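You operate a simulated robot arm through the tools that you are given. There is no shell and no other tool. Be economical: measure what you need, move in short steps, check, and stop when the job is done.

Carry out the task below with a simulated robot arm. There is one attempt and no reset: what you move stays moved.

## Task
Take the purple batt and leave it on the left part of the long bench. Push the drying table drawer shut. Press the hold button two times. Shut the cabinet door. Close the drying cabinet drawer. Take the square batt and put it on the left end of the clay table. Take the silver tin and leave it in the steel bowl. Push the tile drawer shut. Fetch the wooden block and set it on top of the grey round batt. Open the inner right drawer. Any order will do.
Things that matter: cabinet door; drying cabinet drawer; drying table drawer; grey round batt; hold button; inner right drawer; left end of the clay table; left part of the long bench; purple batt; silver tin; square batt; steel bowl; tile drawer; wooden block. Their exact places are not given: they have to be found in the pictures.

Only the result counts: the job must be done as asked and must still hold three seconds after the hand-in. Knocking over, shifting, dropping, spilling or breaking anything else fails it.

## Robot
A 7-joint arm with a vacuum gripper on a trunk, on a base that drives. Base frame: it is fixed to the floor where the robot stands at the start and does not move with it; the origin is under the middle of the robot, x ahead of it, y to its left, z up. Units: mm, rad, N and s.
With the tool pointing down near the work surface it reaches from about 100 to 660 mm from the robot's upright axis, wherever it stands. Its first joint turns from -2.897 to 2.897 rad. Places, roughly: cabinet door [200, -800, 300]; drying cabinet drawer [300, -600, 600]; drying table drawer [400, 0, 800]; grey round batt [-3750, -1750, 1000]; hold button [400, -300, 900]; inner right drawer [-1300, 2000, 800]; left end of the clay table [-5600, -1600, 800]; left part of the long bench [-2900, 2100, 900]; purple batt (18x18x1 cm) [500, 200, 300]; silver tin (7x7x6 cm) [-3500, 200, 200]; square batt (10x10x3 cm) [-2000, -200, 800]; steel bowl (23x22x11 cm) [-1800, 2000, 1000]; tile drawer [-3600, -1500, 700]; wooden block (5x10x5 cm) [-3700, -2100, 900]. Payload 1.88 kg.
Tool frame: the origin (TCP) lies in the middle of the cups' lips, and z points out of the cups. The gripper has 1 cup of 32 mm across, covering 32 by 32 mm (tool x, y); the bellows give 14 mm. With the vacuum on, a cup seals on a smooth face that it is pressed against (1 to 4 N); it does not hold porous or soft things. The pull reaches 41 N.
Orientation is told as [roll, pitch, yaw] about the base's x, y, z axes, in that order, counted from this pose: with the cups facing straight down, the tool's x points along the base's -x, its y along +y and its z along -z.

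## Interface
- The arm moves only by the tool servo_tool. Its argument "motion" is a list of rows, each a list of 3 entries, a list of its own where there are three numbers: the turn, a rotation vector about the tool's x, y, z in units of 8 degrees (1.0 is 8 degrees), then the shift along the tool's x, y, z in units of 30 mm (1.0 is 30 mm), then the vacuum: 1 switches it on, -1 off. In form: [[[rx, ry, rz], [tx, ty, tz], vacuum], ...]. A call has 1 to 10 rows; each row shifts and turns the commanded pose from where the row before left it, along the tool's axes as they then stand. A call with a number of a shift or a turn outside -1 to 1 is refused whole. A row lasts 0.2 s, in which the tool goes at most 50 mm and 0.15 rad; a call with a longer step from one row to the next is refused whole, and so is a gripper value outside its range. A pose out of reach is approached as far as the arm can. The call stops where the force on the tool passes 40 N (or 10 N more than at its start, if that is more) or the arm is blocked; 0.2 s more then pass. The pull builds up within a second once a cup has sealed. Time passes only in rows, and 0.2 s behind the last, so rows that do not move give it time. The reply holds the time, the measured pose of the TCP, the force on the tool along the base axes and the pull of the vacuum, in the units named above and with some noise, with the torque about the TCP (base axes, N m) and any sound that the robot's microphone picked up.
- Cameras (640 x 400 px; columns grow to the right, rows downward): "scene" is now at [-0.8, 120.1, 1482.4]; the picture's right is [-0.58, -0.82, 0.00], its down [-0.64, 0.45, -0.62] and it looks along [0.51, -0.36, -0.79] (base axes); focal length 225 px, centre (320, 200). "wrist" rides on the gripper at [82, 14, -216] in the tool frame; the picture's right is [-0.17, 0.99, 0.00], its down [-0.91, -0.15, -0.37] and it looks along [-0.37, -0.06, 0.93] (tool axes); focal length 243 px, centre (320, 200).
- capture(camera): a new picture of that camera. The clock stands still meanwhile.
- lift_body(by): slides the trunk up (or, below 0, down) by that many mm; the arm and the scene camera ride with it, the base frame stays. It gives what a move gives, with no picture.
- base_move(legs): drives the robot by 1 to 6 legs, each [ahead, left, turn to the left] in mm, mm and rad, along the robot's own axes; the way and the turn of a leg run together, so that a leg with both is an arc; at most 1500 mm and 3.142 rad a leg. The arm and the cameras ride along, it lands a little off, and it stops where it bumps. It gives what a move gives.
- aim_head(pan, tilt): turns the head with the scene camera to pan (to the left, within 2.705 rad either way) and tilt (down, from -0.506 to 1.204), counted from straight ahead of the robot. It gives what a move gives.
- point_at(camera, pixels): there is no depth. For up to 12 entries [column, row, z] of the newest picture of that camera ("zoom" is the newest enlarged one), the place [x, y] in the base frame at which the ray of that pixel passes the height z, good to about 2 mm. The clock stands still meanwhile.
- close_up(camera, box): a new picture of the part [left, top, right, bottom] of that camera's present view, enlarged. The clock stands still meanwhile.
- sign_off(): hands the job in; it is judged then, once.

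Keep the steps short. Do not move on a guess: measure, check each grasp and each placing, and mend mistakes. In all there are 138 turns and 154 pictures (those below and enlarged ones count). Leave the vacuum off and the arm clear of the work at the hand-in unless told otherwise, and finish with a single line.

The tools are called after ">>>" as name(argument=value, ...) on one line, values as JSON. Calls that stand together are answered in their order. servo_tool: Moves the arm, as the interface text tells. Its arguments: {"type":"object","properties":{"motion":{"type":"array"}},"required":["motion"]} The other tools are called the same way: lift_body (by) slides the trunk up or down; base_move (legs) drives the base; aim_head (pan, tilt) turns the head that bears the scene camera; capture (camera) takes a picture; point_at (camera, pixels) gives the place at which the rays of pixels pass given heights; close_up (camera, box) takes an enlarged picture of a part of a camera's view; sign_off () hands the job in.

At the start:

```text
clock: 0.0
eef_pos: [269.4, -282.6, 1235.4]
ee_rot: [-0.001, 0.0, -0.001]
ft_force: [-0.1, 0.2, -0.5]
moment: [0.02, -0.02, -0.02]
pull: 0.1
trunk travel left (down, up): [-450.0, 140.0]
robot x, y, heading: [1.3, -3.3, 0.001]
head pan, tilt: [-0.614, 0.902]
```

scene: 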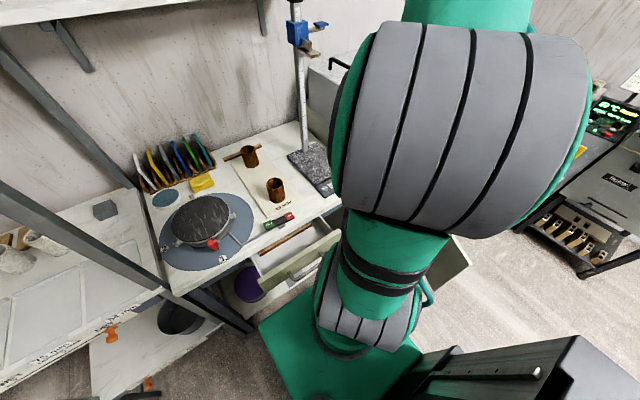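
wrist: 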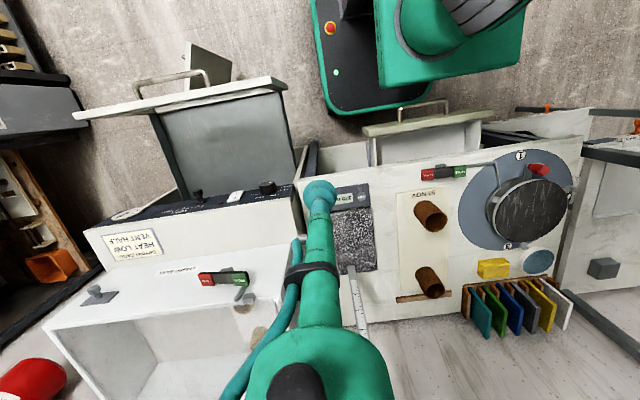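

I'll look around first: the table ahead with the open drawer, then the cabinet on its right.

>>> aim_head(pan=-1.1, tilt=0.9)

>>> capture(camera="scene")

>>> aim_head(pan=0.3, tilt=0.95)

>>> capture(camera="scene")

>>> close_up(camera="wrist", box=[60, 20, 320, 220])

```text
clock: 0.9
eef_pos: [271.1, -282.1, 1234.8]
ee_rot: [0.0, 0.0, -0.001]
ft_force: [0.5, -0.3, 0.0]
moment: [0.03, 0.01, 0.01]
pull: 0.0
trunk travel left (down, up): [-450.0, 140.0]
robot x, y, heading: [-2.1, 3.8, -0.002]
head pan, tilt: [-1.1, 0.901]
```

```text
151 pictures are left
```

scene: 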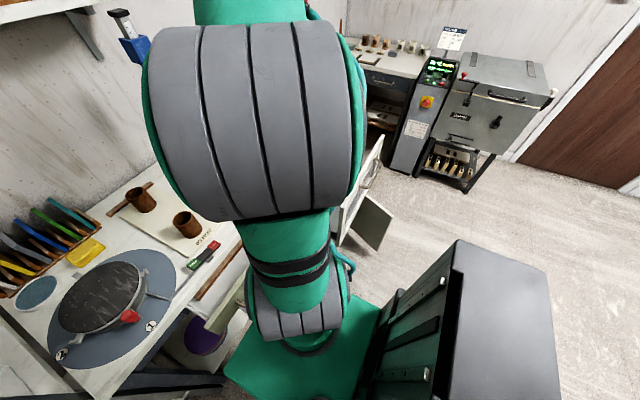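

```text
clock: 2.5
eef_pos: [270.5, -281.8, 1235.8]
ee_rot: [0.002, 0.0, 0.0]
ft_force: [-0.5, 0.5, -0.5]
moment: [0.01, -0.02, 0.02]
pull: 0.0
trunk travel left (down, up): [-450.0, 140.0]
robot x, y, heading: [-0.4, -1.1, -0.001]
head pan, tilt: [0.3, 0.949]
```

```text
150 pictures are left
```

scene: 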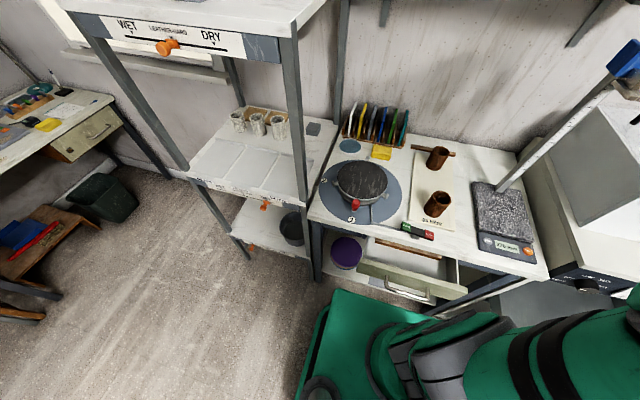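

```text
2.00 times, centred on (190, 120) of wrist
```

zoom: 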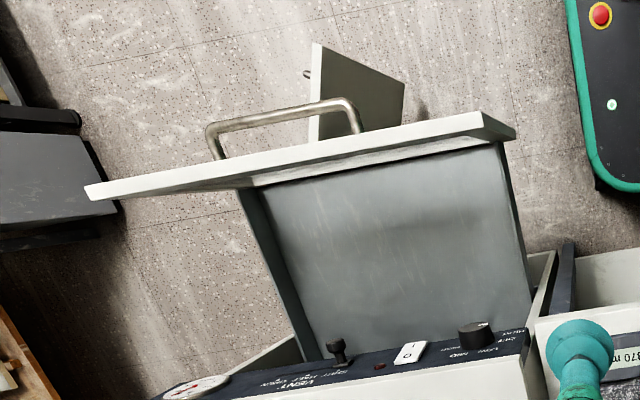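

I see the scale with buttons near (510,247) and the purple disc under the table at (345,252). Enlarging both.

>>> close_up(camera="scene", box=[460, 200, 580, 275])

>>> close_up(camera="scene", box=[300, 200, 460, 300])

>>> close_up(camera="wrist", box=[300, 90, 460, 190])

>>> point_at(camera="scene", pixels=[[345, 252, 300], [345, 252, 150], [393, 285, 780], [485, 242, 850], [310, 215, 850]])

```text
5.33 times, centred on (520, 238) of scene
```

zoom: 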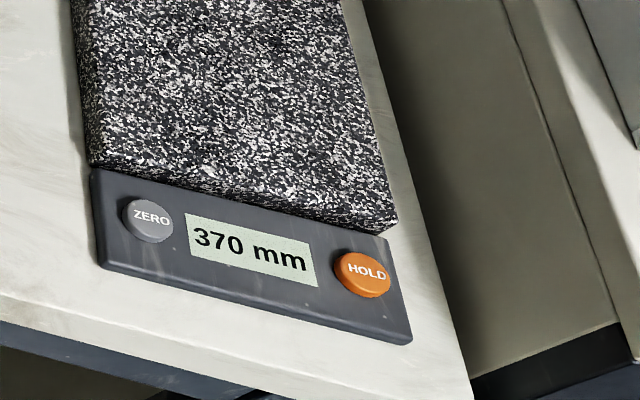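

```text
4.00 times, centred on (380, 250) of scene
```

zoom: 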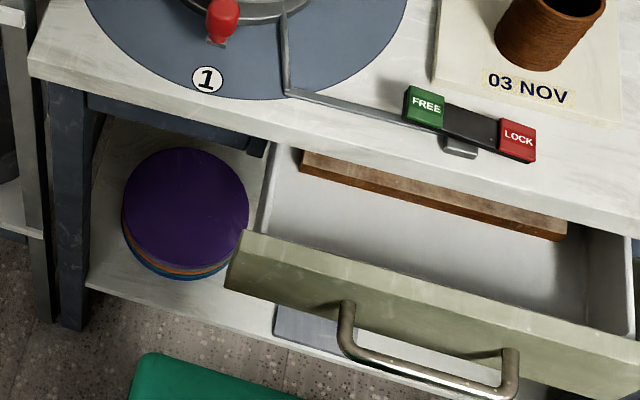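

```text
4.00 times, centred on (380, 140) of wrist
```

zoom: 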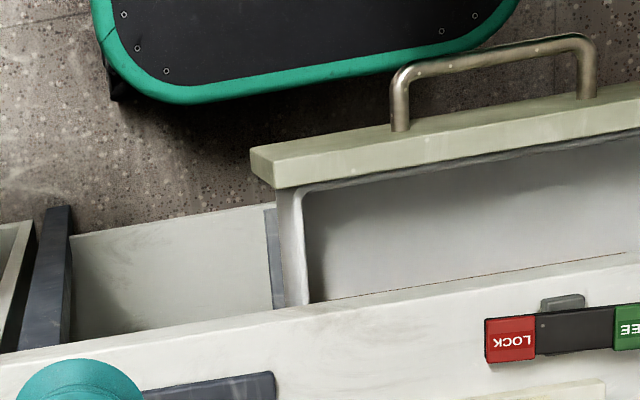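

```text
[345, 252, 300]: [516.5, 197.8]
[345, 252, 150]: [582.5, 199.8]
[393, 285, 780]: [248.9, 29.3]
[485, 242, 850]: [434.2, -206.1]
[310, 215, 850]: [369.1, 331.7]
```

Comparing the LOCK tag between both cameras gives the table height; also the HOLD button at several heights.

>>> point_at(camera="scene", pixels=[[429.5, 235, 800], [429.5, 235, 850], [429.5, 235, 900], [528, 251, 850], [528, 251, 900], [393, 285, 700], [393, 285, 800]])

>>> point_at(camera="wrist", pixels=[[427.5, 177.5, 800], [427.5, 177.5, 850], [427.5, 177.5, 900], [424, 102, 700], [424, 102, 800], [583, 110, 850]])

>>> close_up(camera="wrist", box=[320, 60, 640, 260])

```text
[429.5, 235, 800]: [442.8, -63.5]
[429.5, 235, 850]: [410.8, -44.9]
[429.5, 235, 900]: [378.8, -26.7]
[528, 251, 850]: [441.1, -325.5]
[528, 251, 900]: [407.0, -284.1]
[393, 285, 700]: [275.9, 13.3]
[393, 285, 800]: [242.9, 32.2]
```

```text
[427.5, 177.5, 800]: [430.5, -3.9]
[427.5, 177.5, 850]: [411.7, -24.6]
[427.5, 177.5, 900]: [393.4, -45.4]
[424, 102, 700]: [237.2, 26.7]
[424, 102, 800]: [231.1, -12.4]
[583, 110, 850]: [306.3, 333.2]
```

```text
2.00 times, centred on (480, 160) of wrist
```

zoom: 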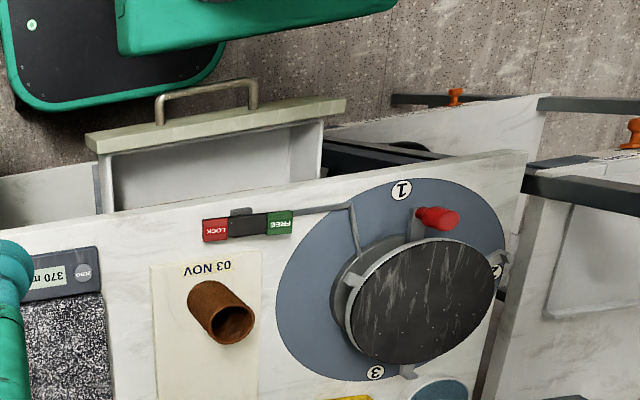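

Table top is near z≈865. Now the post next to the scale: locating its foot, since the arm will come close to it.

>>> point_at(camera="scene", pixels=[[499, 190, 890], [499, 190, 870], [527, 249, 890], [603, 90, 1200], [603, 90, 1100]])

>>> servo_tool(motion=[[[0, 0, 0], [-1, 0, 0], -1], [[0, 0, 0], [-1, 0, 0], -1], [[0, 0, 0], [-1, 0, 0], -1]])

>>> capture(camera="wrist")

```text
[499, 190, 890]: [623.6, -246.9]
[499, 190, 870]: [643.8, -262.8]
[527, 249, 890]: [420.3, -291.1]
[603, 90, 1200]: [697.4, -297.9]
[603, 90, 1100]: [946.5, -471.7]
```

```text
clock: 3.2
eef_pos: [360.5, -281.4, 1236.5]
ee_rot: [-0.001, 0.0, -0.001]
ft_force: [0.0, -0.7, -0.1]
moment: [0.02, -0.04, -0.02]
pull: 0.1
trunk travel left (down, up): [-450.0, 140.0]
robot x, y, heading: [-3.3, -0.3, -0.001]
head pan, tilt: [0.3, 0.949]
```

```text
144 pictures are left
```

wrist: 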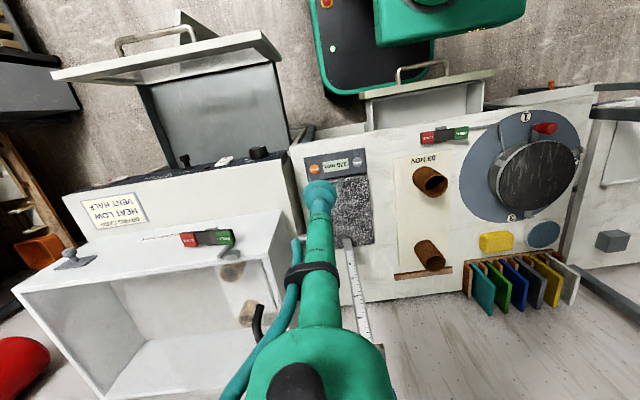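

The orange button now shows at (314,169) in the wrist view; triangulating with the scene ray.

>>> point_at(camera="wrist", pixels=[[314, 169, 870], [314, 169, 885], [314, 169, 900], [362, 242, 885]])

>>> point_at(camera="scene", pixels=[[527.5, 250.5, 870], [527.5, 250.5, 885], [527.5, 250.5, 900]])

```text
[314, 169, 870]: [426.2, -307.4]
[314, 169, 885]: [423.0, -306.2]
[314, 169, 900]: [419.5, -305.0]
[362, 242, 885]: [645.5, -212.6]
```

```text
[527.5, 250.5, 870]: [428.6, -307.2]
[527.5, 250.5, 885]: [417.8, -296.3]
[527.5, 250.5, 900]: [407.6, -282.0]
```

Button is at about (426,-307,872). Going above it to z≈935.

>>> servo_tool(motion=[[[0, 0, 0], [-0.73, -0.28, 0.9], -1], [[0, 0, 0], [-0.73, -0.28, 0.9], -1], [[0, 0, 0], [-0.72, -0.27, 0.9], -1], [[0, 0, 0], [0, 0, 1], -1], [[0, 0, 0], [0, 0, 1], -1], [[0, 0, 0], [0, 0, 1], -1], [[0, 0, 0], [0, 0, 1], -1], [[0, 0, 0], [0, 0, 1], -1], [[0, 0, 0], [0, 0, 1], -1], [[0, 0, 0], [0, 0, 1], -1]])

>>> capture(camera="wrist")

```text
clock: 5.5
eef_pos: [427.0, -308.5, 943.3]
ee_rot: [-0.001, 0.0, -0.001]
ft_force: [0.8, 0.1, -0.8]
moment: [-0.02, -0.04, 0.02]
pull: 0.0
trunk travel left (down, up): [-450.0, 140.0]
robot x, y, heading: [-0.0, -3.0, 0.003]
head pan, tilt: [0.3, 0.949]
```

```text
143 pictures are left
```

wrist: 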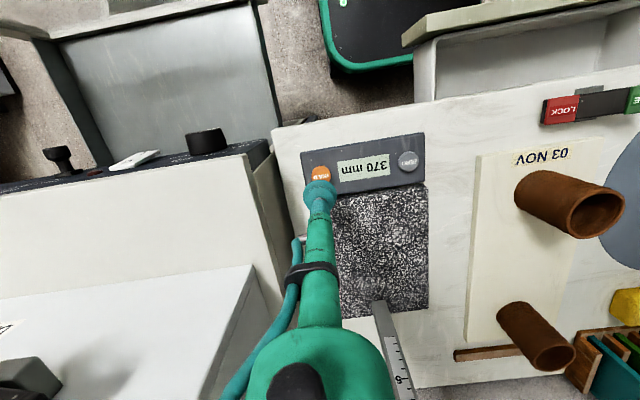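

>>> point_at(camera="wrist", pixels=[[320, 174, 865], [320, 174, 872], [320, 174, 880]])

>>> servo_tool(motion=[[[0, 0, 0], [0, 0, 0.8], -1], [[0, 0, 0], [0, 0, 0.8], -1], [[0, 0, 0], [0, 0, 0.3], -1], [[0, 0, 0], [0, 0, 0], -1]])

```text
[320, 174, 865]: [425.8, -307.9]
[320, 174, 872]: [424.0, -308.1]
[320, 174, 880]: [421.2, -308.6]
```

```text
clock: 6.5
eef_pos: [427.2, -308.2, 886.9]
ee_rot: [0.0, 0.001, 0.0]
ft_force: [0.2, 0.2, 0.4]
moment: [-0.02, 0.01, 0.01]
pull: 0.3
trunk travel left (down, up): [-450.0, 140.0]
robot x, y, heading: [-4.3, -0.3, -0.002]
head pan, tilt: [0.3, 0.949]
```

Now slow steps down until contact.

>>> servo_tool(motion=[[[0, 0, 0], [0.05, 0, 0.2], -1], [[0, 0, 0], [0, 0, 0.2], -1], [[0, 0, 0], [0, 0, 0.1], -1]])

>>> servo_tool(motion=[[[0, 0, 0], [0, 0, 0.1], -1], [[0, 0, 0], [0, 0, 0.1], -1]])

>>> servo_tool(motion=[[[0, 0, 0], [0, 0, 0.1], -1], [[0, 0, 0], [0, 0, 0.1], -1]])

```text
clock: 7.2
eef_pos: [424.4, -306.0, 872.1]
ee_rot: [0.0, 0.002, -0.001]
ft_force: [-0.6, 0.2, 0.3]
moment: [0.0, 0.01, 0.0]
pull: 0.1
trunk travel left (down, up): [-450.0, 140.0]
robot x, y, heading: [-2.5, -2.0, 0.0]
head pan, tilt: [0.3, 0.949]
```

```text
clock: 7.8
eef_pos: [425.2, -307.4, 866.9]
ee_rot: [-0.001, -0.001, 0.0]
ft_force: [1.7, -0.1, 1.1]
moment: [0.0, 0.03, 0.03]
pull: 0.0
trunk travel left (down, up): [-450.0, 140.0]
robot x, y, heading: [1.0, -1.0, -0.002]
head pan, tilt: [0.3, 0.949]
```

```text
clock: 8.4
eef_pos: [425.6, -308.0, 861.3]
ee_rot: [0.0, -0.001, 0.0]
ft_force: [2.4, -0.3, 4.0]
moment: [0.0, 0.07, 0.01]
pull: 0.0
trunk travel left (down, up): [-450.0, 140.0]
robot x, y, heading: [-3.2, -0.3, -0.001]
head pan, tilt: [0.3, 0.949]
```

Force is rising (4 N). Press further until a click.

>>> servo_tool(motion=[[[0, 0, 0], [0, 0, 0.1], -1], [[0, 0, 0], [0, 0, 0.1], -1]])

>>> close_up(camera="wrist", box=[260, 120, 420, 220])

```text
clock: 9.1
eef_pos: [426.2, -307.0, 856.7]
ee_rot: [-0.001, -0.003, 0.001]
ft_force: [4.7, 1.1, 10.2]
moment: [0.01, 0.15, 0.01]
pull: 0.0
trunk travel left (down, up): [-450.0, 140.0]
robot x, y, heading: [0.3, -3.7, 0.0]
head pan, tilt: [0.3, 0.949]
heard: click
```

```text
4.00 times, centred on (340, 170) of wrist
```

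zoom: 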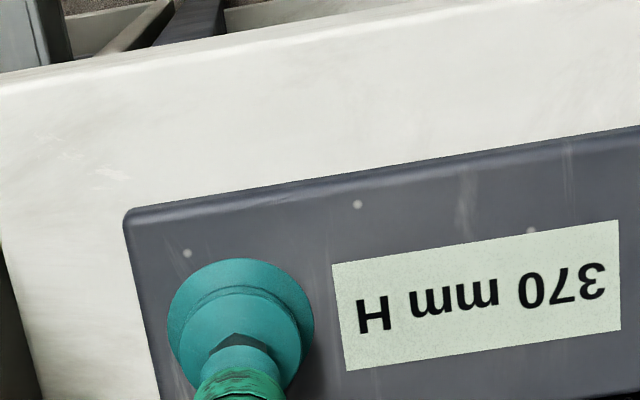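

Click, display shows "H". Release fully, check, and press again the same way.

>>> servo_tool(motion=[[[0, 0, 0], [0, 0, -0.5], -1], [[0, 0, 0], [0, 0, -0.3], -1], [[0, 0, 0], [0, 0, 0], -1], [[0, 0, 0], [0, 0, 0], -1]])

>>> servo_tool(motion=[[[0, 0, 0], [0, 0, 0.3], -1], [[0, 0, 0], [0, 0, 0.3], -1], [[0, 0, 0], [0, 0, 0.1], -1], [[0, 0, 0], [0, 0, 0.1], -1], [[0, 0, 0], [0, 0, 0], -1]])

>>> close_up(camera="wrist", box=[260, 120, 420, 220])

```text
clock: 10.1
eef_pos: [424.6, -307.5, 878.4]
ee_rot: [0.0, 0.0, 0.0]
ft_force: [0.2, -0.2, 0.2]
moment: [-0.01, -0.03, -0.04]
pull: 0.1
trunk travel left (down, up): [-450.0, 140.0]
robot x, y, heading: [0.6, 0.6, -0.0]
head pan, tilt: [0.3, 0.949]
```

```text
clock: 11.2
eef_pos: [425.5, -307.3, 858.0]
ee_rot: [-0.002, -0.002, -0.001]
ft_force: [5.6, 0.6, 10.6]
moment: [-0.06, 0.22, 0.01]
pull: 0.1
trunk travel left (down, up): [-450.0, 140.0]
robot x, y, heading: [-0.1, 1.5, -0.005]
head pan, tilt: [0.3, 0.949]
```

```text
4.00 times, centred on (340, 170) of wrist
```

zoom: 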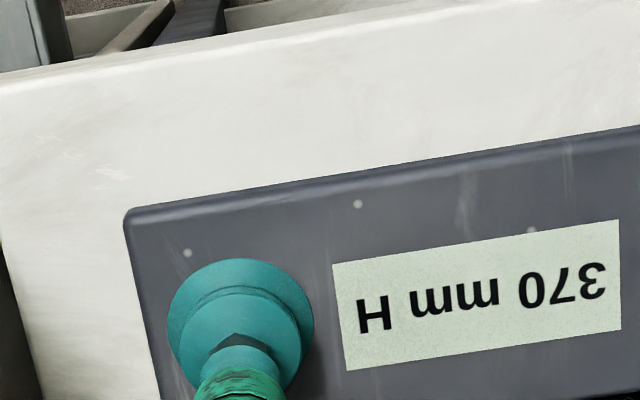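

No click this time; a hair deeper.

>>> servo_tool(motion=[[[0, 0, 0], [0, 0, 0.1], -1]])

>>> close_up(camera="wrist", box=[260, 120, 420, 220])

```text
clock: 11.7
eef_pos: [426.1, -307.4, 855.1]
ee_rot: [-0.002, -0.006, 0.0]
ft_force: [4.0, 4.3, 29.4]
moment: [-0.17, 0.14, 0.07]
pull: 0.1
trunk travel left (down, up): [-450.0, 140.0]
robot x, y, heading: [0.6, 1.1, 0.005]
head pan, tilt: [0.3, 0.949]
```

```text
4.00 times, centred on (340, 170) of wrist
```

zoom: 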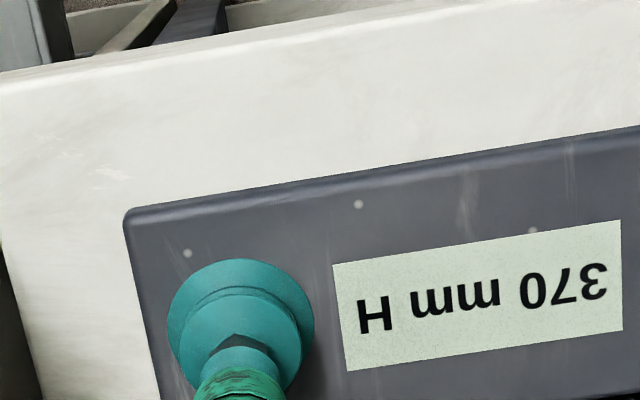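

Bottomed out at 29 N without a click. Retract and look at button and display.

>>> servo_tool(motion=[[[0, 0, 0], [0, 0, -0.3], -1], [[0, 0, 0], [0, 0, -0.6], -1], [[0, 0, 0], [0, 0, -0.6], -1], [[0, 0, 0], [0, 0, 0], -1]])

>>> close_up(camera="wrist", box=[260, 120, 420, 220])

```text
clock: 12.7
eef_pos: [423.7, -306.3, 896.3]
ee_rot: [0.001, 0.001, 0.0]
ft_force: [0.0, -0.7, -0.6]
moment: [-0.01, 0.03, -0.03]
pull: 0.1
trunk travel left (down, up): [-450.0, 140.0]
robot x, y, heading: [0.8, 2.1, 0.003]
head pan, tilt: [0.3, 0.949]
```

```text
4.00 times, centred on (340, 170) of wrist
```

zoom: 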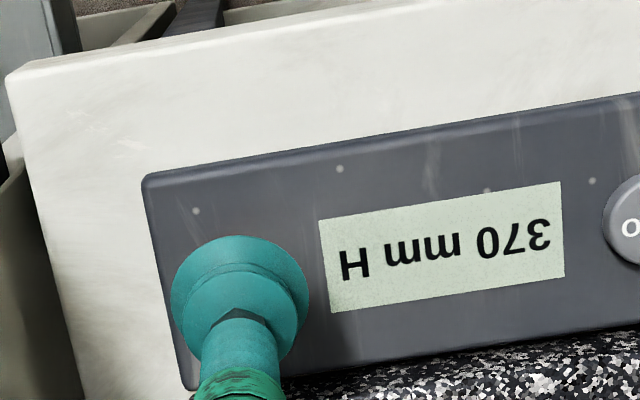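

>>> servo_tool(motion=[[[0, 0, 0], [-1, 0, -0.5], -1], [[0, 0, 0], [-1, 0, 0], -1], [[0, 0, 0], [0, 0, 0], -1]])

>>> close_up(camera="wrist", box=[260, 80, 420, 180])

>>> close_up(camera="scene", box=[460, 200, 580, 275])

```text
clock: 13.4
eef_pos: [484.5, -308.1, 910.3]
ee_rot: [0.001, 0.001, -0.002]
ft_force: [1.0, 0.1, -0.1]
moment: [0.02, 0.01, 0.03]
pull: 0.0
trunk travel left (down, up): [-450.0, 140.0]
robot x, y, heading: [-2.4, -1.8, -0.001]
head pan, tilt: [0.3, 0.949]
```

```text
4.00 times, centred on (340, 130) of wrist
```

zoom: 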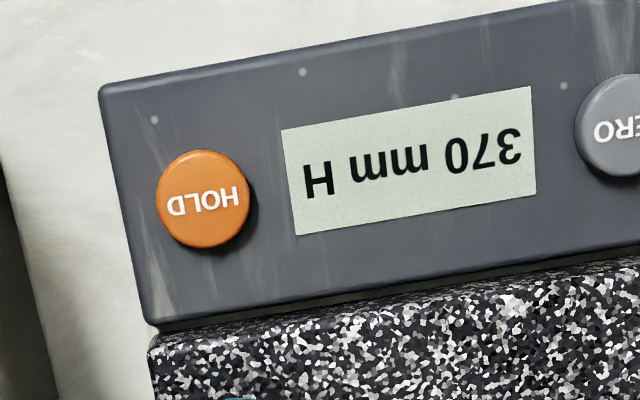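

```text
5.33 times, centred on (520, 238) of scene
```

zoom: 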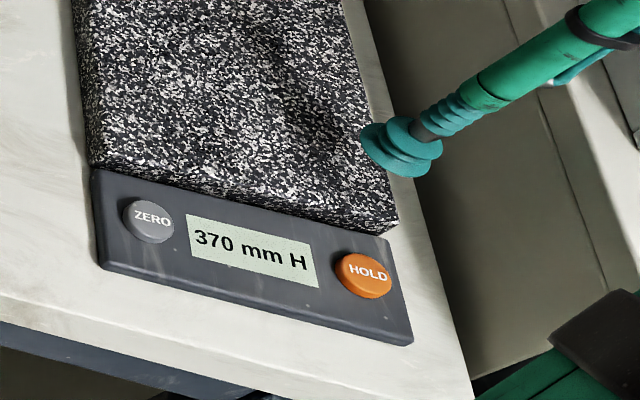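

The button is up and the display still shows H, so the second press did not register: the 32 mm cup is wider than the button and its lip sat on the housing. I'll measure the button's centre and press with the lip over it.

>>> point_at(camera="wrist", pixels=[[310.7, 129.5, 870], [299, 130, 870], [322.5, 130, 870], [310, 118, 870], [310, 142, 866]])

```text
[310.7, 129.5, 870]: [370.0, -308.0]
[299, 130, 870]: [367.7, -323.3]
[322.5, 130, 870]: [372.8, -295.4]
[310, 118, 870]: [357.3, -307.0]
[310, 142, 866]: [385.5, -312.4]
```

That used the older wrist picture; repeat with a fresh enlargement.

>>> close_up(camera="wrist", box=[260, 80, 420, 180])

>>> point_at(camera="zoom", pixels=[[203, 198, 868], [156, 200, 868], [250, 196, 868], [200, 150, 868], [205, 245, 868]])

```text
4.00 times, centred on (340, 130) of wrist
```

zoom: 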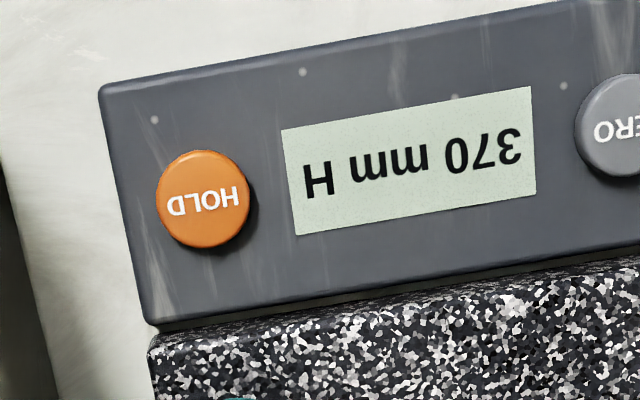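

```text
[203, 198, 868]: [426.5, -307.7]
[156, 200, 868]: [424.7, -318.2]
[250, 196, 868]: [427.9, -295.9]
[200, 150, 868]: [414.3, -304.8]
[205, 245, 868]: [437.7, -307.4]
```

Button centre (426,-307), 22 mm wide. Place the cup at x≈416 so its lip crosses the button, then press stepwise.

>>> servo_tool(motion=[[[0, 0, 0], [0.8, 0, 0], -1], [[0, 0, 0], [0.8, 0, 0], -1], [[0, 0, 0], [0.65, 0, 0], -1], [[0, 0, 0], [0, 0, 0.7], -1], [[0, 0, 0], [0, 0, 0.4], -1], [[0, 0, 0], [0, 0, 0.2], -1], [[0, 0, 0], [0, 0, 0.2], -1]])

>>> servo_tool(motion=[[[0, 0, 0], [0, 0, 0.1], -1], [[0, 0, 0], [0, 0, 0.1], -1]])

```text
clock: 15.1
eef_pos: [417.2, -305.7, 865.6]
ee_rot: [-0.001, 0.0, -0.001]
ft_force: [-0.8, -0.8, 2.1]
moment: [-0.01, -0.05, 0.0]
pull: 0.0
trunk travel left (down, up): [-450.0, 140.0]
robot x, y, heading: [-1.4, 4.1, -0.002]
head pan, tilt: [0.3, 0.949]
heard: click
```

```text
clock: 15.7
eef_pos: [416.7, -307.0, 861.2]
ee_rot: [0.002, -0.002, 0.0]
ft_force: [-0.6, 0.8, 3.3]
moment: [-0.01, -0.06, 0.02]
pull: 0.0
trunk travel left (down, up): [-450.0, 140.0]
robot x, y, heading: [1.0, -2.1, -0.001]
head pan, tilt: [0.3, 0.949]
```

Clicked already at light contact. Retract straight up and check the display.

>>> servo_tool(motion=[[[0, 0, 0], [0, 0, -0.6], -1], [[0, 0, 0], [0, 0, -1], -1], [[0, 0, 0], [0, 0, -1], -1], [[0, 0, 0], [0, 0, -1], -1]])

>>> capture(camera="wrist")

>>> close_up(camera="scene", box=[460, 200, 580, 275])

```text
clock: 16.6
eef_pos: [416.3, -307.6, 969.2]
ee_rot: [0.001, 0.0, 0.001]
ft_force: [0.5, -0.6, -0.5]
moment: [0.0, 0.05, -0.04]
pull: 0.1
trunk travel left (down, up): [-450.0, 140.0]
robot x, y, heading: [-0.3, 0.5, 0.002]
head pan, tilt: [0.3, 0.949]
```

```text
135 pictures are left
```

wrist: 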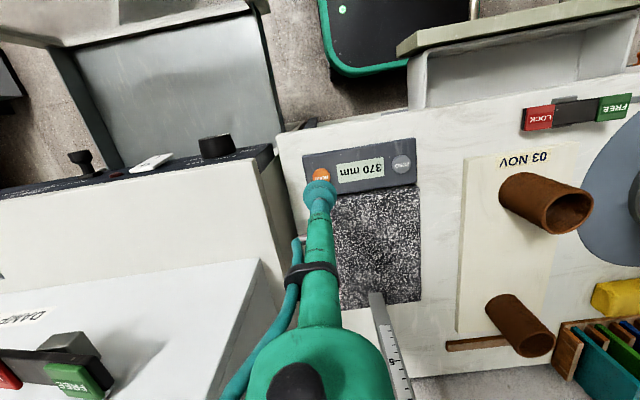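

```text
5.33 times, centred on (520, 238) of scene
```

zoom: 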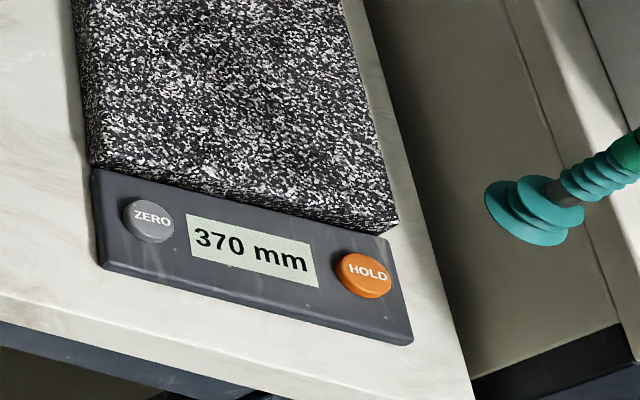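

H is gone: exactly two presses. Next, looking at the FREE/LOCK slides on the table and the cabinet.

>>> close_up(camera="wrist", box=[480, 60, 640, 160])

>>> close_up(camera="wrist", box=[0, 300, 160, 400])

>>> close_up(camera="scene", box=[310, 150, 470, 250])

```text
4.00 times, centred on (560, 110) of wrist
```

zoom: 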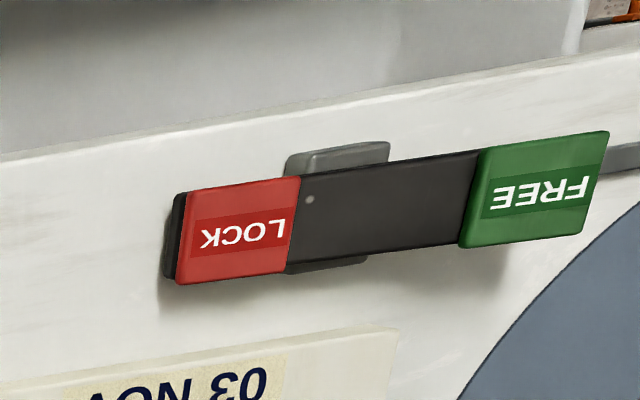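

```text
4.00 times, centred on (80, 350) of wrist
```

zoom: 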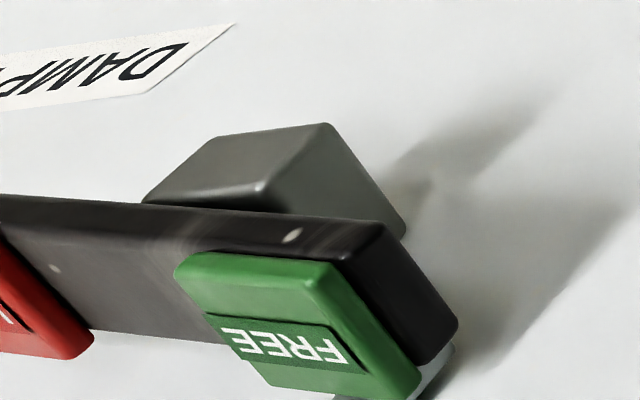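

```text
4.00 times, centred on (390, 200) of scene
```

zoom: 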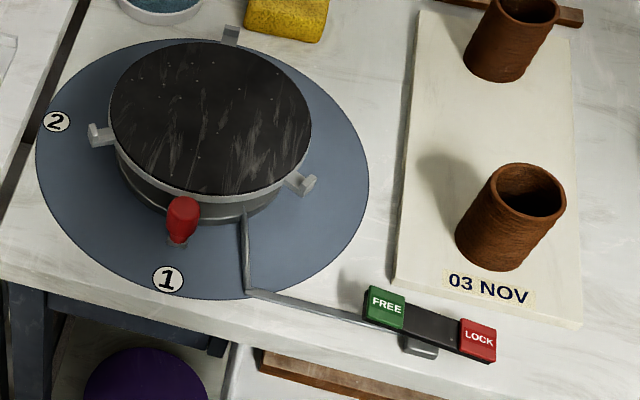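

The slides belong to turntable and damper, not to the drawers. Next the table drawer: raise the tool, back the base 300 mm away, and look.

>>> servo_tool(motion=[[[0, 0, 0], [0.5, 0.5, -1], -1], [[0, 0, 0], [1, 0.5, -1], -1], [[0, 0, 0], [1, 0.5, -1], -1], [[0, 0, 0], [1, 0.5, 0], -1]])

>>> base_move(legs=[[-300, 0, 0]])

>>> capture(camera="wrist")

>>> aim_head(pan=0.0, tilt=0.8)

>>> capture(camera="scene")

```text
clock: 17.6
eef_pos: [311.9, -247.2, 1058.6]
ee_rot: [-0.001, 0.0, 0.001]
ft_force: [1.2, -0.7, 0.5]
moment: [0.0, 0.0, 0.0]
pull: 0.1
trunk travel left (down, up): [-450.0, 140.0]
robot x, y, heading: [-0.1, -2.3, 0.001]
head pan, tilt: [0.3, 0.949]
```

```text
clock: 19.7
eef_pos: [13.2, -248.1, 1058.3]
ee_rot: [0.0, -0.001, -0.004]
ft_force: [0.3, 0.3, 0.0]
moment: [0.02, -0.01, 0.02]
pull: 0.0
trunk travel left (down, up): [-450.0, 140.0]
robot x, y, heading: [-300.5, 2.9, -0.001]
head pan, tilt: [0.3, 0.949]
```

```text
130 pictures are left
```

wrist: 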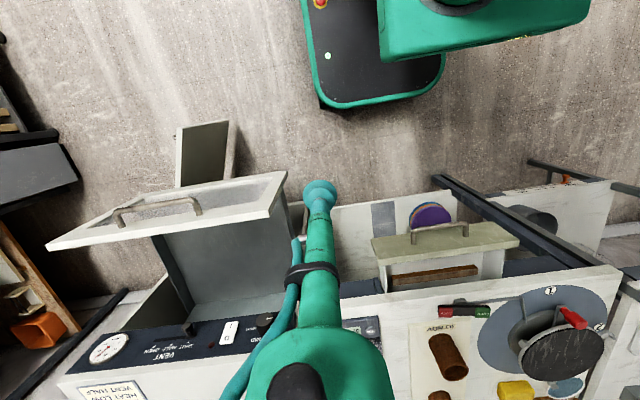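

```text
clock: 20.5
eef_pos: [13.1, -248.4, 1060.1]
ee_rot: [0.0, 0.0, -0.002]
ft_force: [0.6, 0.5, 0.4]
moment: [-0.02, -0.02, -0.03]
pull: 0.1
trunk travel left (down, up): [-450.0, 140.0]
robot x, y, heading: [-296.1, -1.1, -0.0]
head pan, tilt: [0.0, 0.799]
```

```text
129 pictures are left
```

scene: 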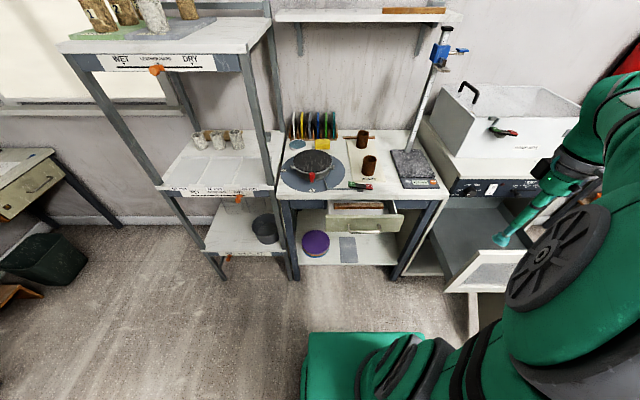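

>>> close_up(camera="scene", box=[290, 180, 450, 280])

>>> close_up(camera="wrist", box=[360, 180, 520, 280])

```text
4.00 times, centred on (370, 230) of scene
```

zoom: 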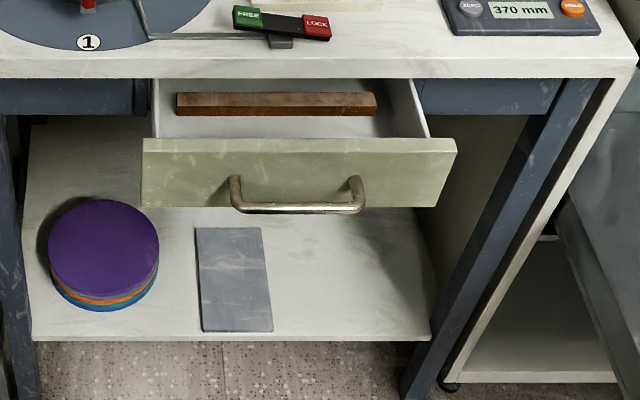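

```text
4.00 times, centred on (440, 230) of wrist
```

zoom: 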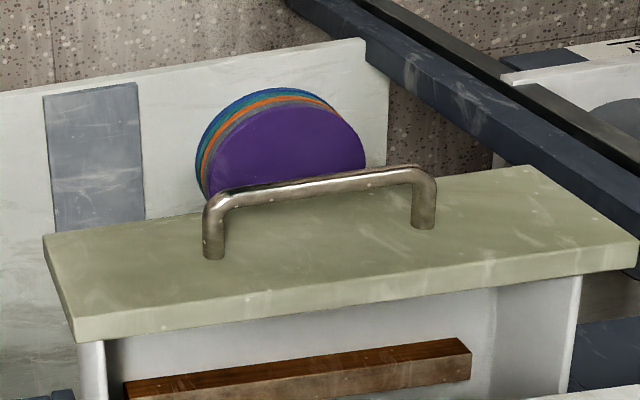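

>>> point_at(camera="scene", pixels=[[349.5, 232, 650], [349.5, 232, 700], [349.5, 232, 750], [380.5, 231.3, 700], [380.5, 231.3, 750], [325.8, 215, 700], [325.8, 215, 750], [325.8, 215, 800], [300, 198, 870], [440, 198, 870]])

>>> point_at(camera="wrist", pixels=[[467.5, 224.5, 650], [467.5, 224.5, 700], [467.5, 224.5, 750], [413, 230, 700], [413, 230, 750], [519, 241, 700], [519, 241, 750], [519, 241, 800], [372, 239, 700], [372, 239, 750]])

```text
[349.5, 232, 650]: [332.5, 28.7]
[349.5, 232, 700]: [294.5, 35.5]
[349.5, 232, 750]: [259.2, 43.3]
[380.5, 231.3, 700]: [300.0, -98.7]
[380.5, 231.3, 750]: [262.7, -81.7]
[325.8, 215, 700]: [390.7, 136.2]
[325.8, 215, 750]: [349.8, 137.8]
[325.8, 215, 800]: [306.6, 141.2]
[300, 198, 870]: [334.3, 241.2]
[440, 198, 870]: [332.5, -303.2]
```

```text
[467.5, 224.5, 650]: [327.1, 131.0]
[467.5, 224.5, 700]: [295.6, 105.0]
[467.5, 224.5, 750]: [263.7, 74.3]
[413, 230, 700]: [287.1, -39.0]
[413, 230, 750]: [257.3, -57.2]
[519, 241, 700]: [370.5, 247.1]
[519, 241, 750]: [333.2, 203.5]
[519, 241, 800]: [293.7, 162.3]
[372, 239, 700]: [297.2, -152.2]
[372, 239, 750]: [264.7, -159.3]
```

Handle bar lies at x≈235, y −72..50, z≈788; drawer front at x≈285, table edge x≈333. I'll bring the tool vertically in front of the handle (185,−11,730).

>>> servo_tool(motion=[[[0, 0, 0], [-0.72, 0.98, 0], -1], [[0, 0, 0], [-0.72, 0.98, 0], -1], [[0, 0, 0], [-0.72, 0.98, 0], -1], [[0, 0, 0], [-0.72, 0.98, 0], -1], [[0, 0, 0], [-0.72, 0.98, 0], -1], [[0, 0, 0], [-0.72, 0.98, 0], -1], [[0, 0, 0], [-0.72, 0.98, 0], -1], [[0, 0, 0], [-0.72, 0.98, 0], -1]])

>>> servo_tool(motion=[[[0, 0, 0], [0, 0, 1], -1], [[0, 0, 0], [0, 0, 1], -1], [[0, 0, 0], [0, 0, 1], -1], [[0, 0, 0], [0, 0, 1], -1], [[0, 0, 0], [0, 0, 1], -1], [[0, 0, 0], [0, 0, 1], -1], [[0, 0, 0], [0, 0, 1], -1], [[0, 0, 0], [0, 0, 1], -1], [[0, 0, 0], [0, 0, 1], -1], [[0, 0, 0], [0, 0, 1], -1]])

>>> capture(camera="scene")

```text
clock: 22.3
eef_pos: [186.5, -12.2, 1058.2]
ee_rot: [0.0, 0.001, -0.001]
ft_force: [-0.1, 0.4, -0.6]
moment: [0.03, -0.01, 0.01]
pull: 0.1
trunk travel left (down, up): [-450.0, 140.0]
robot x, y, heading: [-298.0, 2.7, -0.006]
head pan, tilt: [0.0, 0.799]
```

```text
clock: 24.5
eef_pos: [187.7, -13.2, 758.6]
ee_rot: [0.0, -0.002, -0.002]
ft_force: [0.7, 0.1, -0.7]
moment: [-0.01, -0.05, 0.03]
pull: 0.0
trunk travel left (down, up): [-450.0, 140.0]
robot x, y, heading: [-302.2, -5.3, -0.003]
head pan, tilt: [0.0, 0.799]
```

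```text
126 pictures are left
```

scene: 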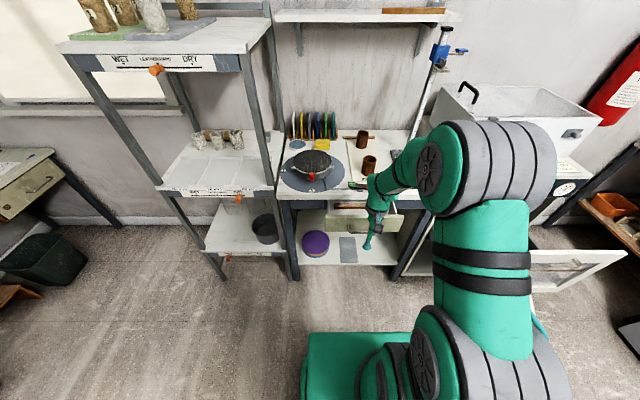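

Tool is in front of the handle. Down 30 more, then push forward in small steps.

>>> servo_tool(motion=[[[0, 0, 0], [0, 0, 1], -1], [[0, 0, 0], [-0.5, 0, 0], -1], [[0, 0, 0], [-0.5, 0, 0], -1], [[0, 0, 0], [-0.4, 0, 0], -1], [[0, 0, 0], [-0.3, 0, 0], -1], [[0, 0, 0], [-0.3, 0, 0], -1], [[0, 0, 0], [-0.3, 0, 0], -1], [[0, 0, 0], [-0.3, 0, 0], -1], [[0, 0, 0], [-0.3, 0, 0], -1]])

>>> servo_tool(motion=[[[0, 0, 0], [-0.3, 0, 0], -1], [[0, 0, 0], [-0.3, 0, 0], -1], [[0, 0, 0], [-0.3, 0, 0], -1], [[0, 0, 0], [-0.3, 0, 0], -1]])

>>> close_up(camera="scene", box=[290, 180, 450, 280])

```text
clock: 26.5
eef_pos: [272.7, -12.7, 728.0]
ee_rot: [-0.001, -0.001, 0.0]
ft_force: [-0.3, -0.5, 0.0]
moment: [0.0, -0.02, -0.02]
pull: 0.0
trunk travel left (down, up): [-450.0, 140.0]
robot x, y, heading: [-303.6, -0.1, -0.002]
head pan, tilt: [0.0, 0.799]
```

```text
clock: 27.5
eef_pos: [309.5, -13.4, 727.9]
ee_rot: [-0.001, 0.0, 0.002]
ft_force: [0.2, 0.6, 0.7]
moment: [-0.06, -0.01, -0.02]
pull: 0.0
trunk travel left (down, up): [-450.0, 140.0]
robot x, y, heading: [-297.8, -4.1, 0.0]
head pan, tilt: [0.0, 0.799]
```

```text
4.00 times, centred on (370, 230) of scene
```

zoom: 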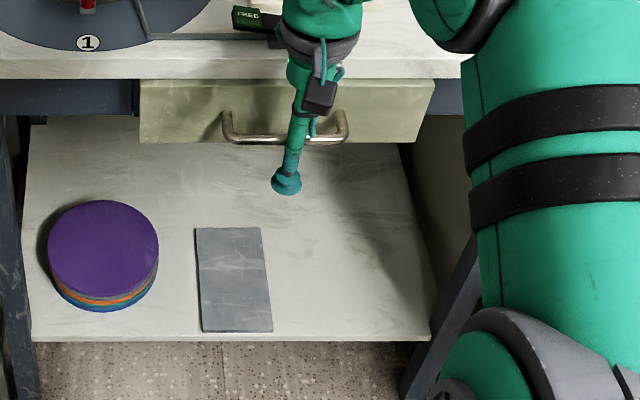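

The drawer is moving with almost no resistance. Keep pushing until it stops.

>>> servo_tool(motion=[[[0, 0, 0], [-0.2, 0, 0], -1], [[0, 0, 0], [-0.2, 0, 0], -1], [[0, 0, 0], [-0.2, 0, 0], -1]])

>>> close_up(camera="scene", box=[290, 180, 450, 280])

>>> capture(camera="wrist")

```text
clock: 28.3
eef_pos: [327.5, -13.2, 728.7]
ee_rot: [0.0, 0.002, 0.0]
ft_force: [-0.3, 0.1, -0.2]
moment: [0.02, -0.01, -0.01]
pull: 0.0
trunk travel left (down, up): [-450.0, 140.0]
robot x, y, heading: [-298.5, 2.3, -0.005]
head pan, tilt: [0.0, 0.799]
```

```text
4.00 times, centred on (370, 230) of scene
```

zoom: 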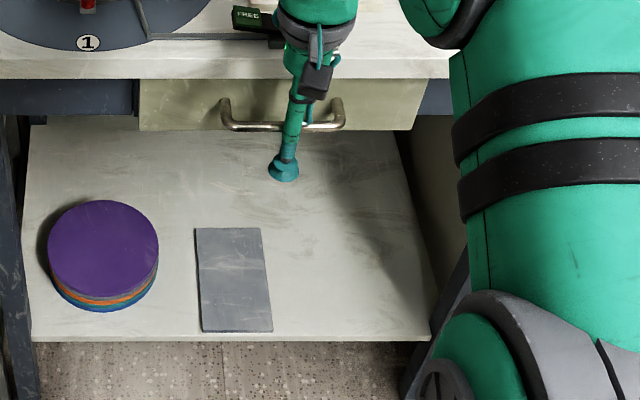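

```text
123 pictures are left
```

wrist: 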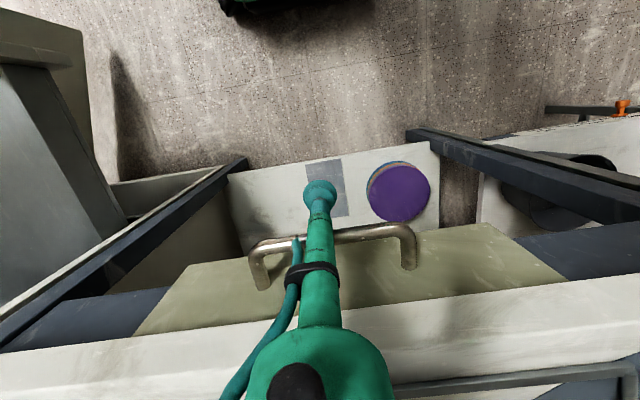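

The tool is only ~10 mm from the table edge now, so I'll back off a bit and tilt the tip 32° forward to finish the push from below the edge.

>>> servo_tool(motion=[[[0, 0, 0], [0.8, 0, 0], -1], [[0, 0, 0], [0.7, 0, 0], -1], [[0, -1, 0], [0, 0, 0], -1], [[0, -1, 0], [0, 0, 0], -1], [[0, -1, 0], [0, 0, 0], -1], [[0, -1, 0], [0, 0, 0], -1]])

>>> servo_tool(motion=[[[0, 0, 0], [-0.57, 0, 0.35], -1], [[0, 0, 0], [-0.57, 0, 0.35], -1], [[0, 0, 0], [-0.57, 0, 0.35], -1], [[0, 0, 0], [-0.4, 0, 0.25], -1]])

>>> servo_tool(motion=[[[0, 0, 0], [-0.2, 0, 0.13], -1], [[0, 0, 0], [-0.2, 0, 0.13], -1], [[0, 0, 0], [-0.2, 0, 0.13], -1]])

>>> close_up(camera="scene", box=[290, 180, 450, 280])

```text
clock: 29.7
eef_pos: [279.9, -13.9, 721.0]
ee_rot: [0.0, -0.547, 0.001]
ft_force: [-1.7, 0.0, 0.1]
moment: [0.02, -0.4, -0.05]
pull: 0.1
trunk travel left (down, up): [-450.0, 140.0]
robot x, y, heading: [-296.2, 1.4, -0.001]
head pan, tilt: [0.0, 0.799]
```

```text
clock: 30.7
eef_pos: [357.7, -11.9, 729.3]
ee_rot: [0.001, -0.559, 0.0]
ft_force: [0.5, 0.0, -0.8]
moment: [0.0, 0.02, 0.0]
pull: 0.0
trunk travel left (down, up): [-450.0, 140.0]
robot x, y, heading: [-299.2, 0.3, 0.001]
head pan, tilt: [0.0, 0.799]
```

```text
clock: 31.4
eef_pos: [363.3, -12.8, 719.5]
ee_rot: [0.001, -0.538, -0.004]
ft_force: [-0.6, 0.1, -2.9]
moment: [0.06, -0.09, 0.04]
pull: 0.0
trunk travel left (down, up): [-450.0, 140.0]
robot x, y, heading: [-300.6, 2.9, -0.001]
head pan, tilt: [0.0, 0.799]
stopped in row 3: the force on the tool passed its limit at 44 N (the readings are from after the stop); the commanded pose is now the measured one
```

```text
4.00 times, centred on (370, 230) of scene
```

zoom: 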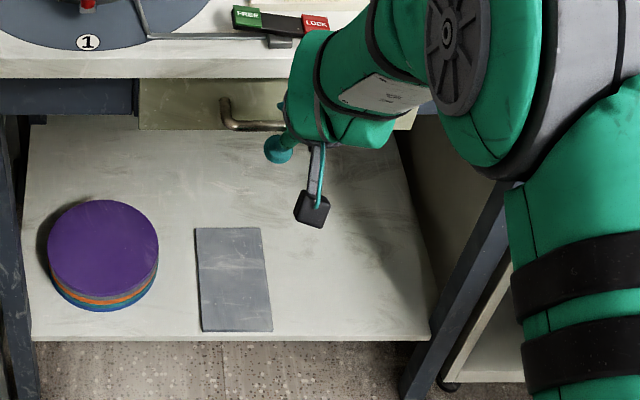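

It stopped at 44 N: probably the end stop. Back off and inspect the drawer from the front.

>>> servo_tool(motion=[[[0, 0, 0], [0.57, 0, -0.35], -1], [[0, 0, 0], [0.85, 0, -0.53], -1], [[0, 0, 0], [0.85, 0, -0.53], -1], [[0, 0, 0], [0.85, 0, -0.53], -1], [[0, 0, 0], [0.85, 0, -0.53], -1], [[0, 1, 0], [0.5, 0, -0.5], -1], [[0, 1, 0], [0, 0, -0.8], -1], [[0, 1, 0], [0, -0.5, -0.8], -1], [[0, 0.9, 0], [0, -0.5, -0.8], -1]])

>>> servo_tool(motion=[[[0, 0, 0], [0, -1, -1], -1], [[0, 0, 0], [0, -1, -1], -1], [[0, 0, 0], [0, -1, -1], -1], [[0, 0, 0], [0, -1, -1], -1], [[0, 0, 0], [0, -1, -1], -1], [[0, 0, 0], [0, -1, -1], -1], [[0, 0, 0], [0, -1, -1], -1]])

>>> close_up(camera="scene", box=[290, 180, 450, 280])

>>> capture(camera="wrist")

```text
clock: 33.4
eef_pos: [184.5, -43.4, 797.8]
ee_rot: [0.003, 0.007, -0.003]
ft_force: [0.7, 0.6, -1.1]
moment: [-0.04, -0.02, -0.03]
pull: 0.1
trunk travel left (down, up): [-450.0, 140.0]
robot x, y, heading: [-300.1, 0.6, -0.002]
head pan, tilt: [0.0, 0.799]
```

```text
clock: 35.0
eef_pos: [185.4, -253.8, 1007.4]
ee_rot: [0.003, 0.004, -0.002]
ft_force: [-0.4, 0.1, 0.2]
moment: [0.0, 0.01, -0.02]
pull: 0.0
trunk travel left (down, up): [-450.0, 140.0]
robot x, y, heading: [-299.6, 2.4, 0.001]
head pan, tilt: [0.0, 0.799]
```

```text
4.00 times, centred on (370, 230) of scene
```

zoom: 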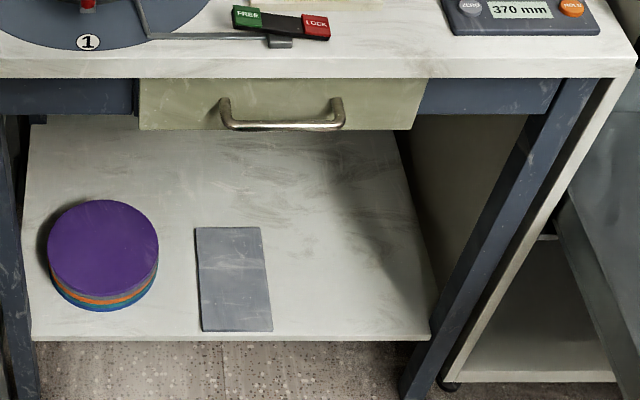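

```text
120 pictures are left
```

wrist: 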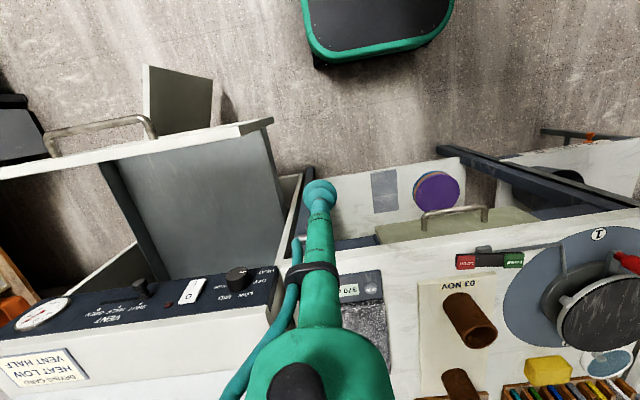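

>>> point_at(camera="wrist", pixels=[[426, 223, 788], [484, 215, 788], [505, 207, 750], [376, 228, 750], [340, 244, 845], [600, 210, 845]])

>>> point_at(camera="scene", pixels=[[347, 212, 788], [376, 212, 788], [325, 212.5, 750], [393, 212.5, 750], [310, 200, 845], [440, 199.5, 845]])

>>> close_up(camera="wrist", box=[320, 160, 560, 310])

```text
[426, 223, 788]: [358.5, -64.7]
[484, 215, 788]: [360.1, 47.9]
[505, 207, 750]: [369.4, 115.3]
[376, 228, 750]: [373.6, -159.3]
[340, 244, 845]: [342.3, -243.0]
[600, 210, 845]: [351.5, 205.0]
```

```text
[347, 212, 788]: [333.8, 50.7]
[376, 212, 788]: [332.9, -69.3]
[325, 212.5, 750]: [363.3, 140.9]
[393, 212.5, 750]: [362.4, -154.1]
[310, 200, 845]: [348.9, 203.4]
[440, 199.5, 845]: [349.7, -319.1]
```

```text
2.67 times, centred on (440, 235) of wrist
```

zoom: 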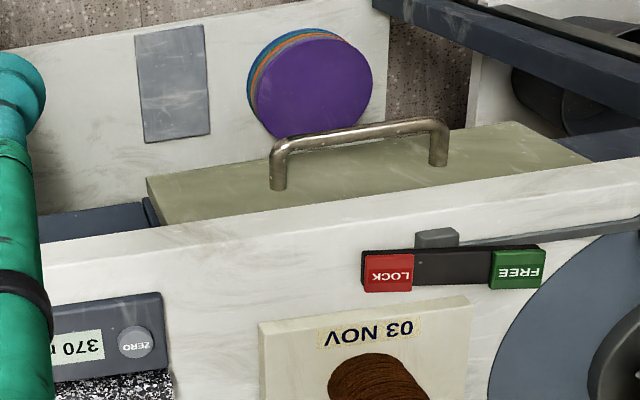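

>>> close_up(camera="wrist", box=[350, 215, 414, 255])

>>> close_up(camera="wrist", box=[490, 190, 570, 240])

```text
10.00 times, centred on (382, 235) of wrist
```

zoom: 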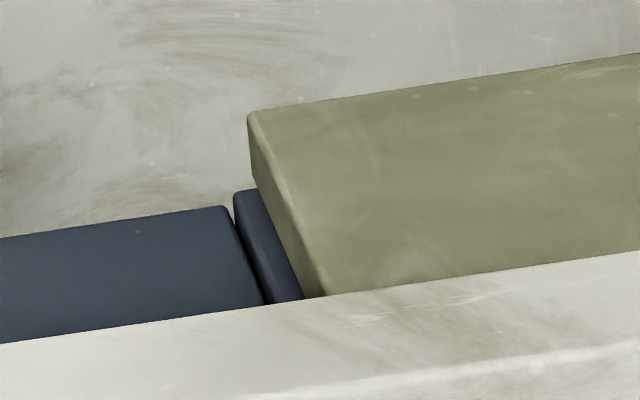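

```text
8.00 times, centred on (530, 215) of wrist
```

zoom: 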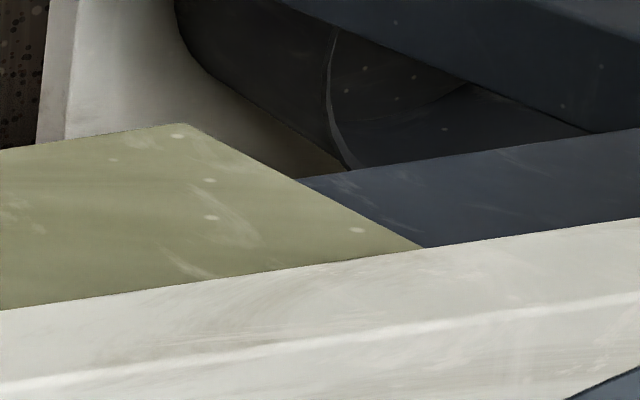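

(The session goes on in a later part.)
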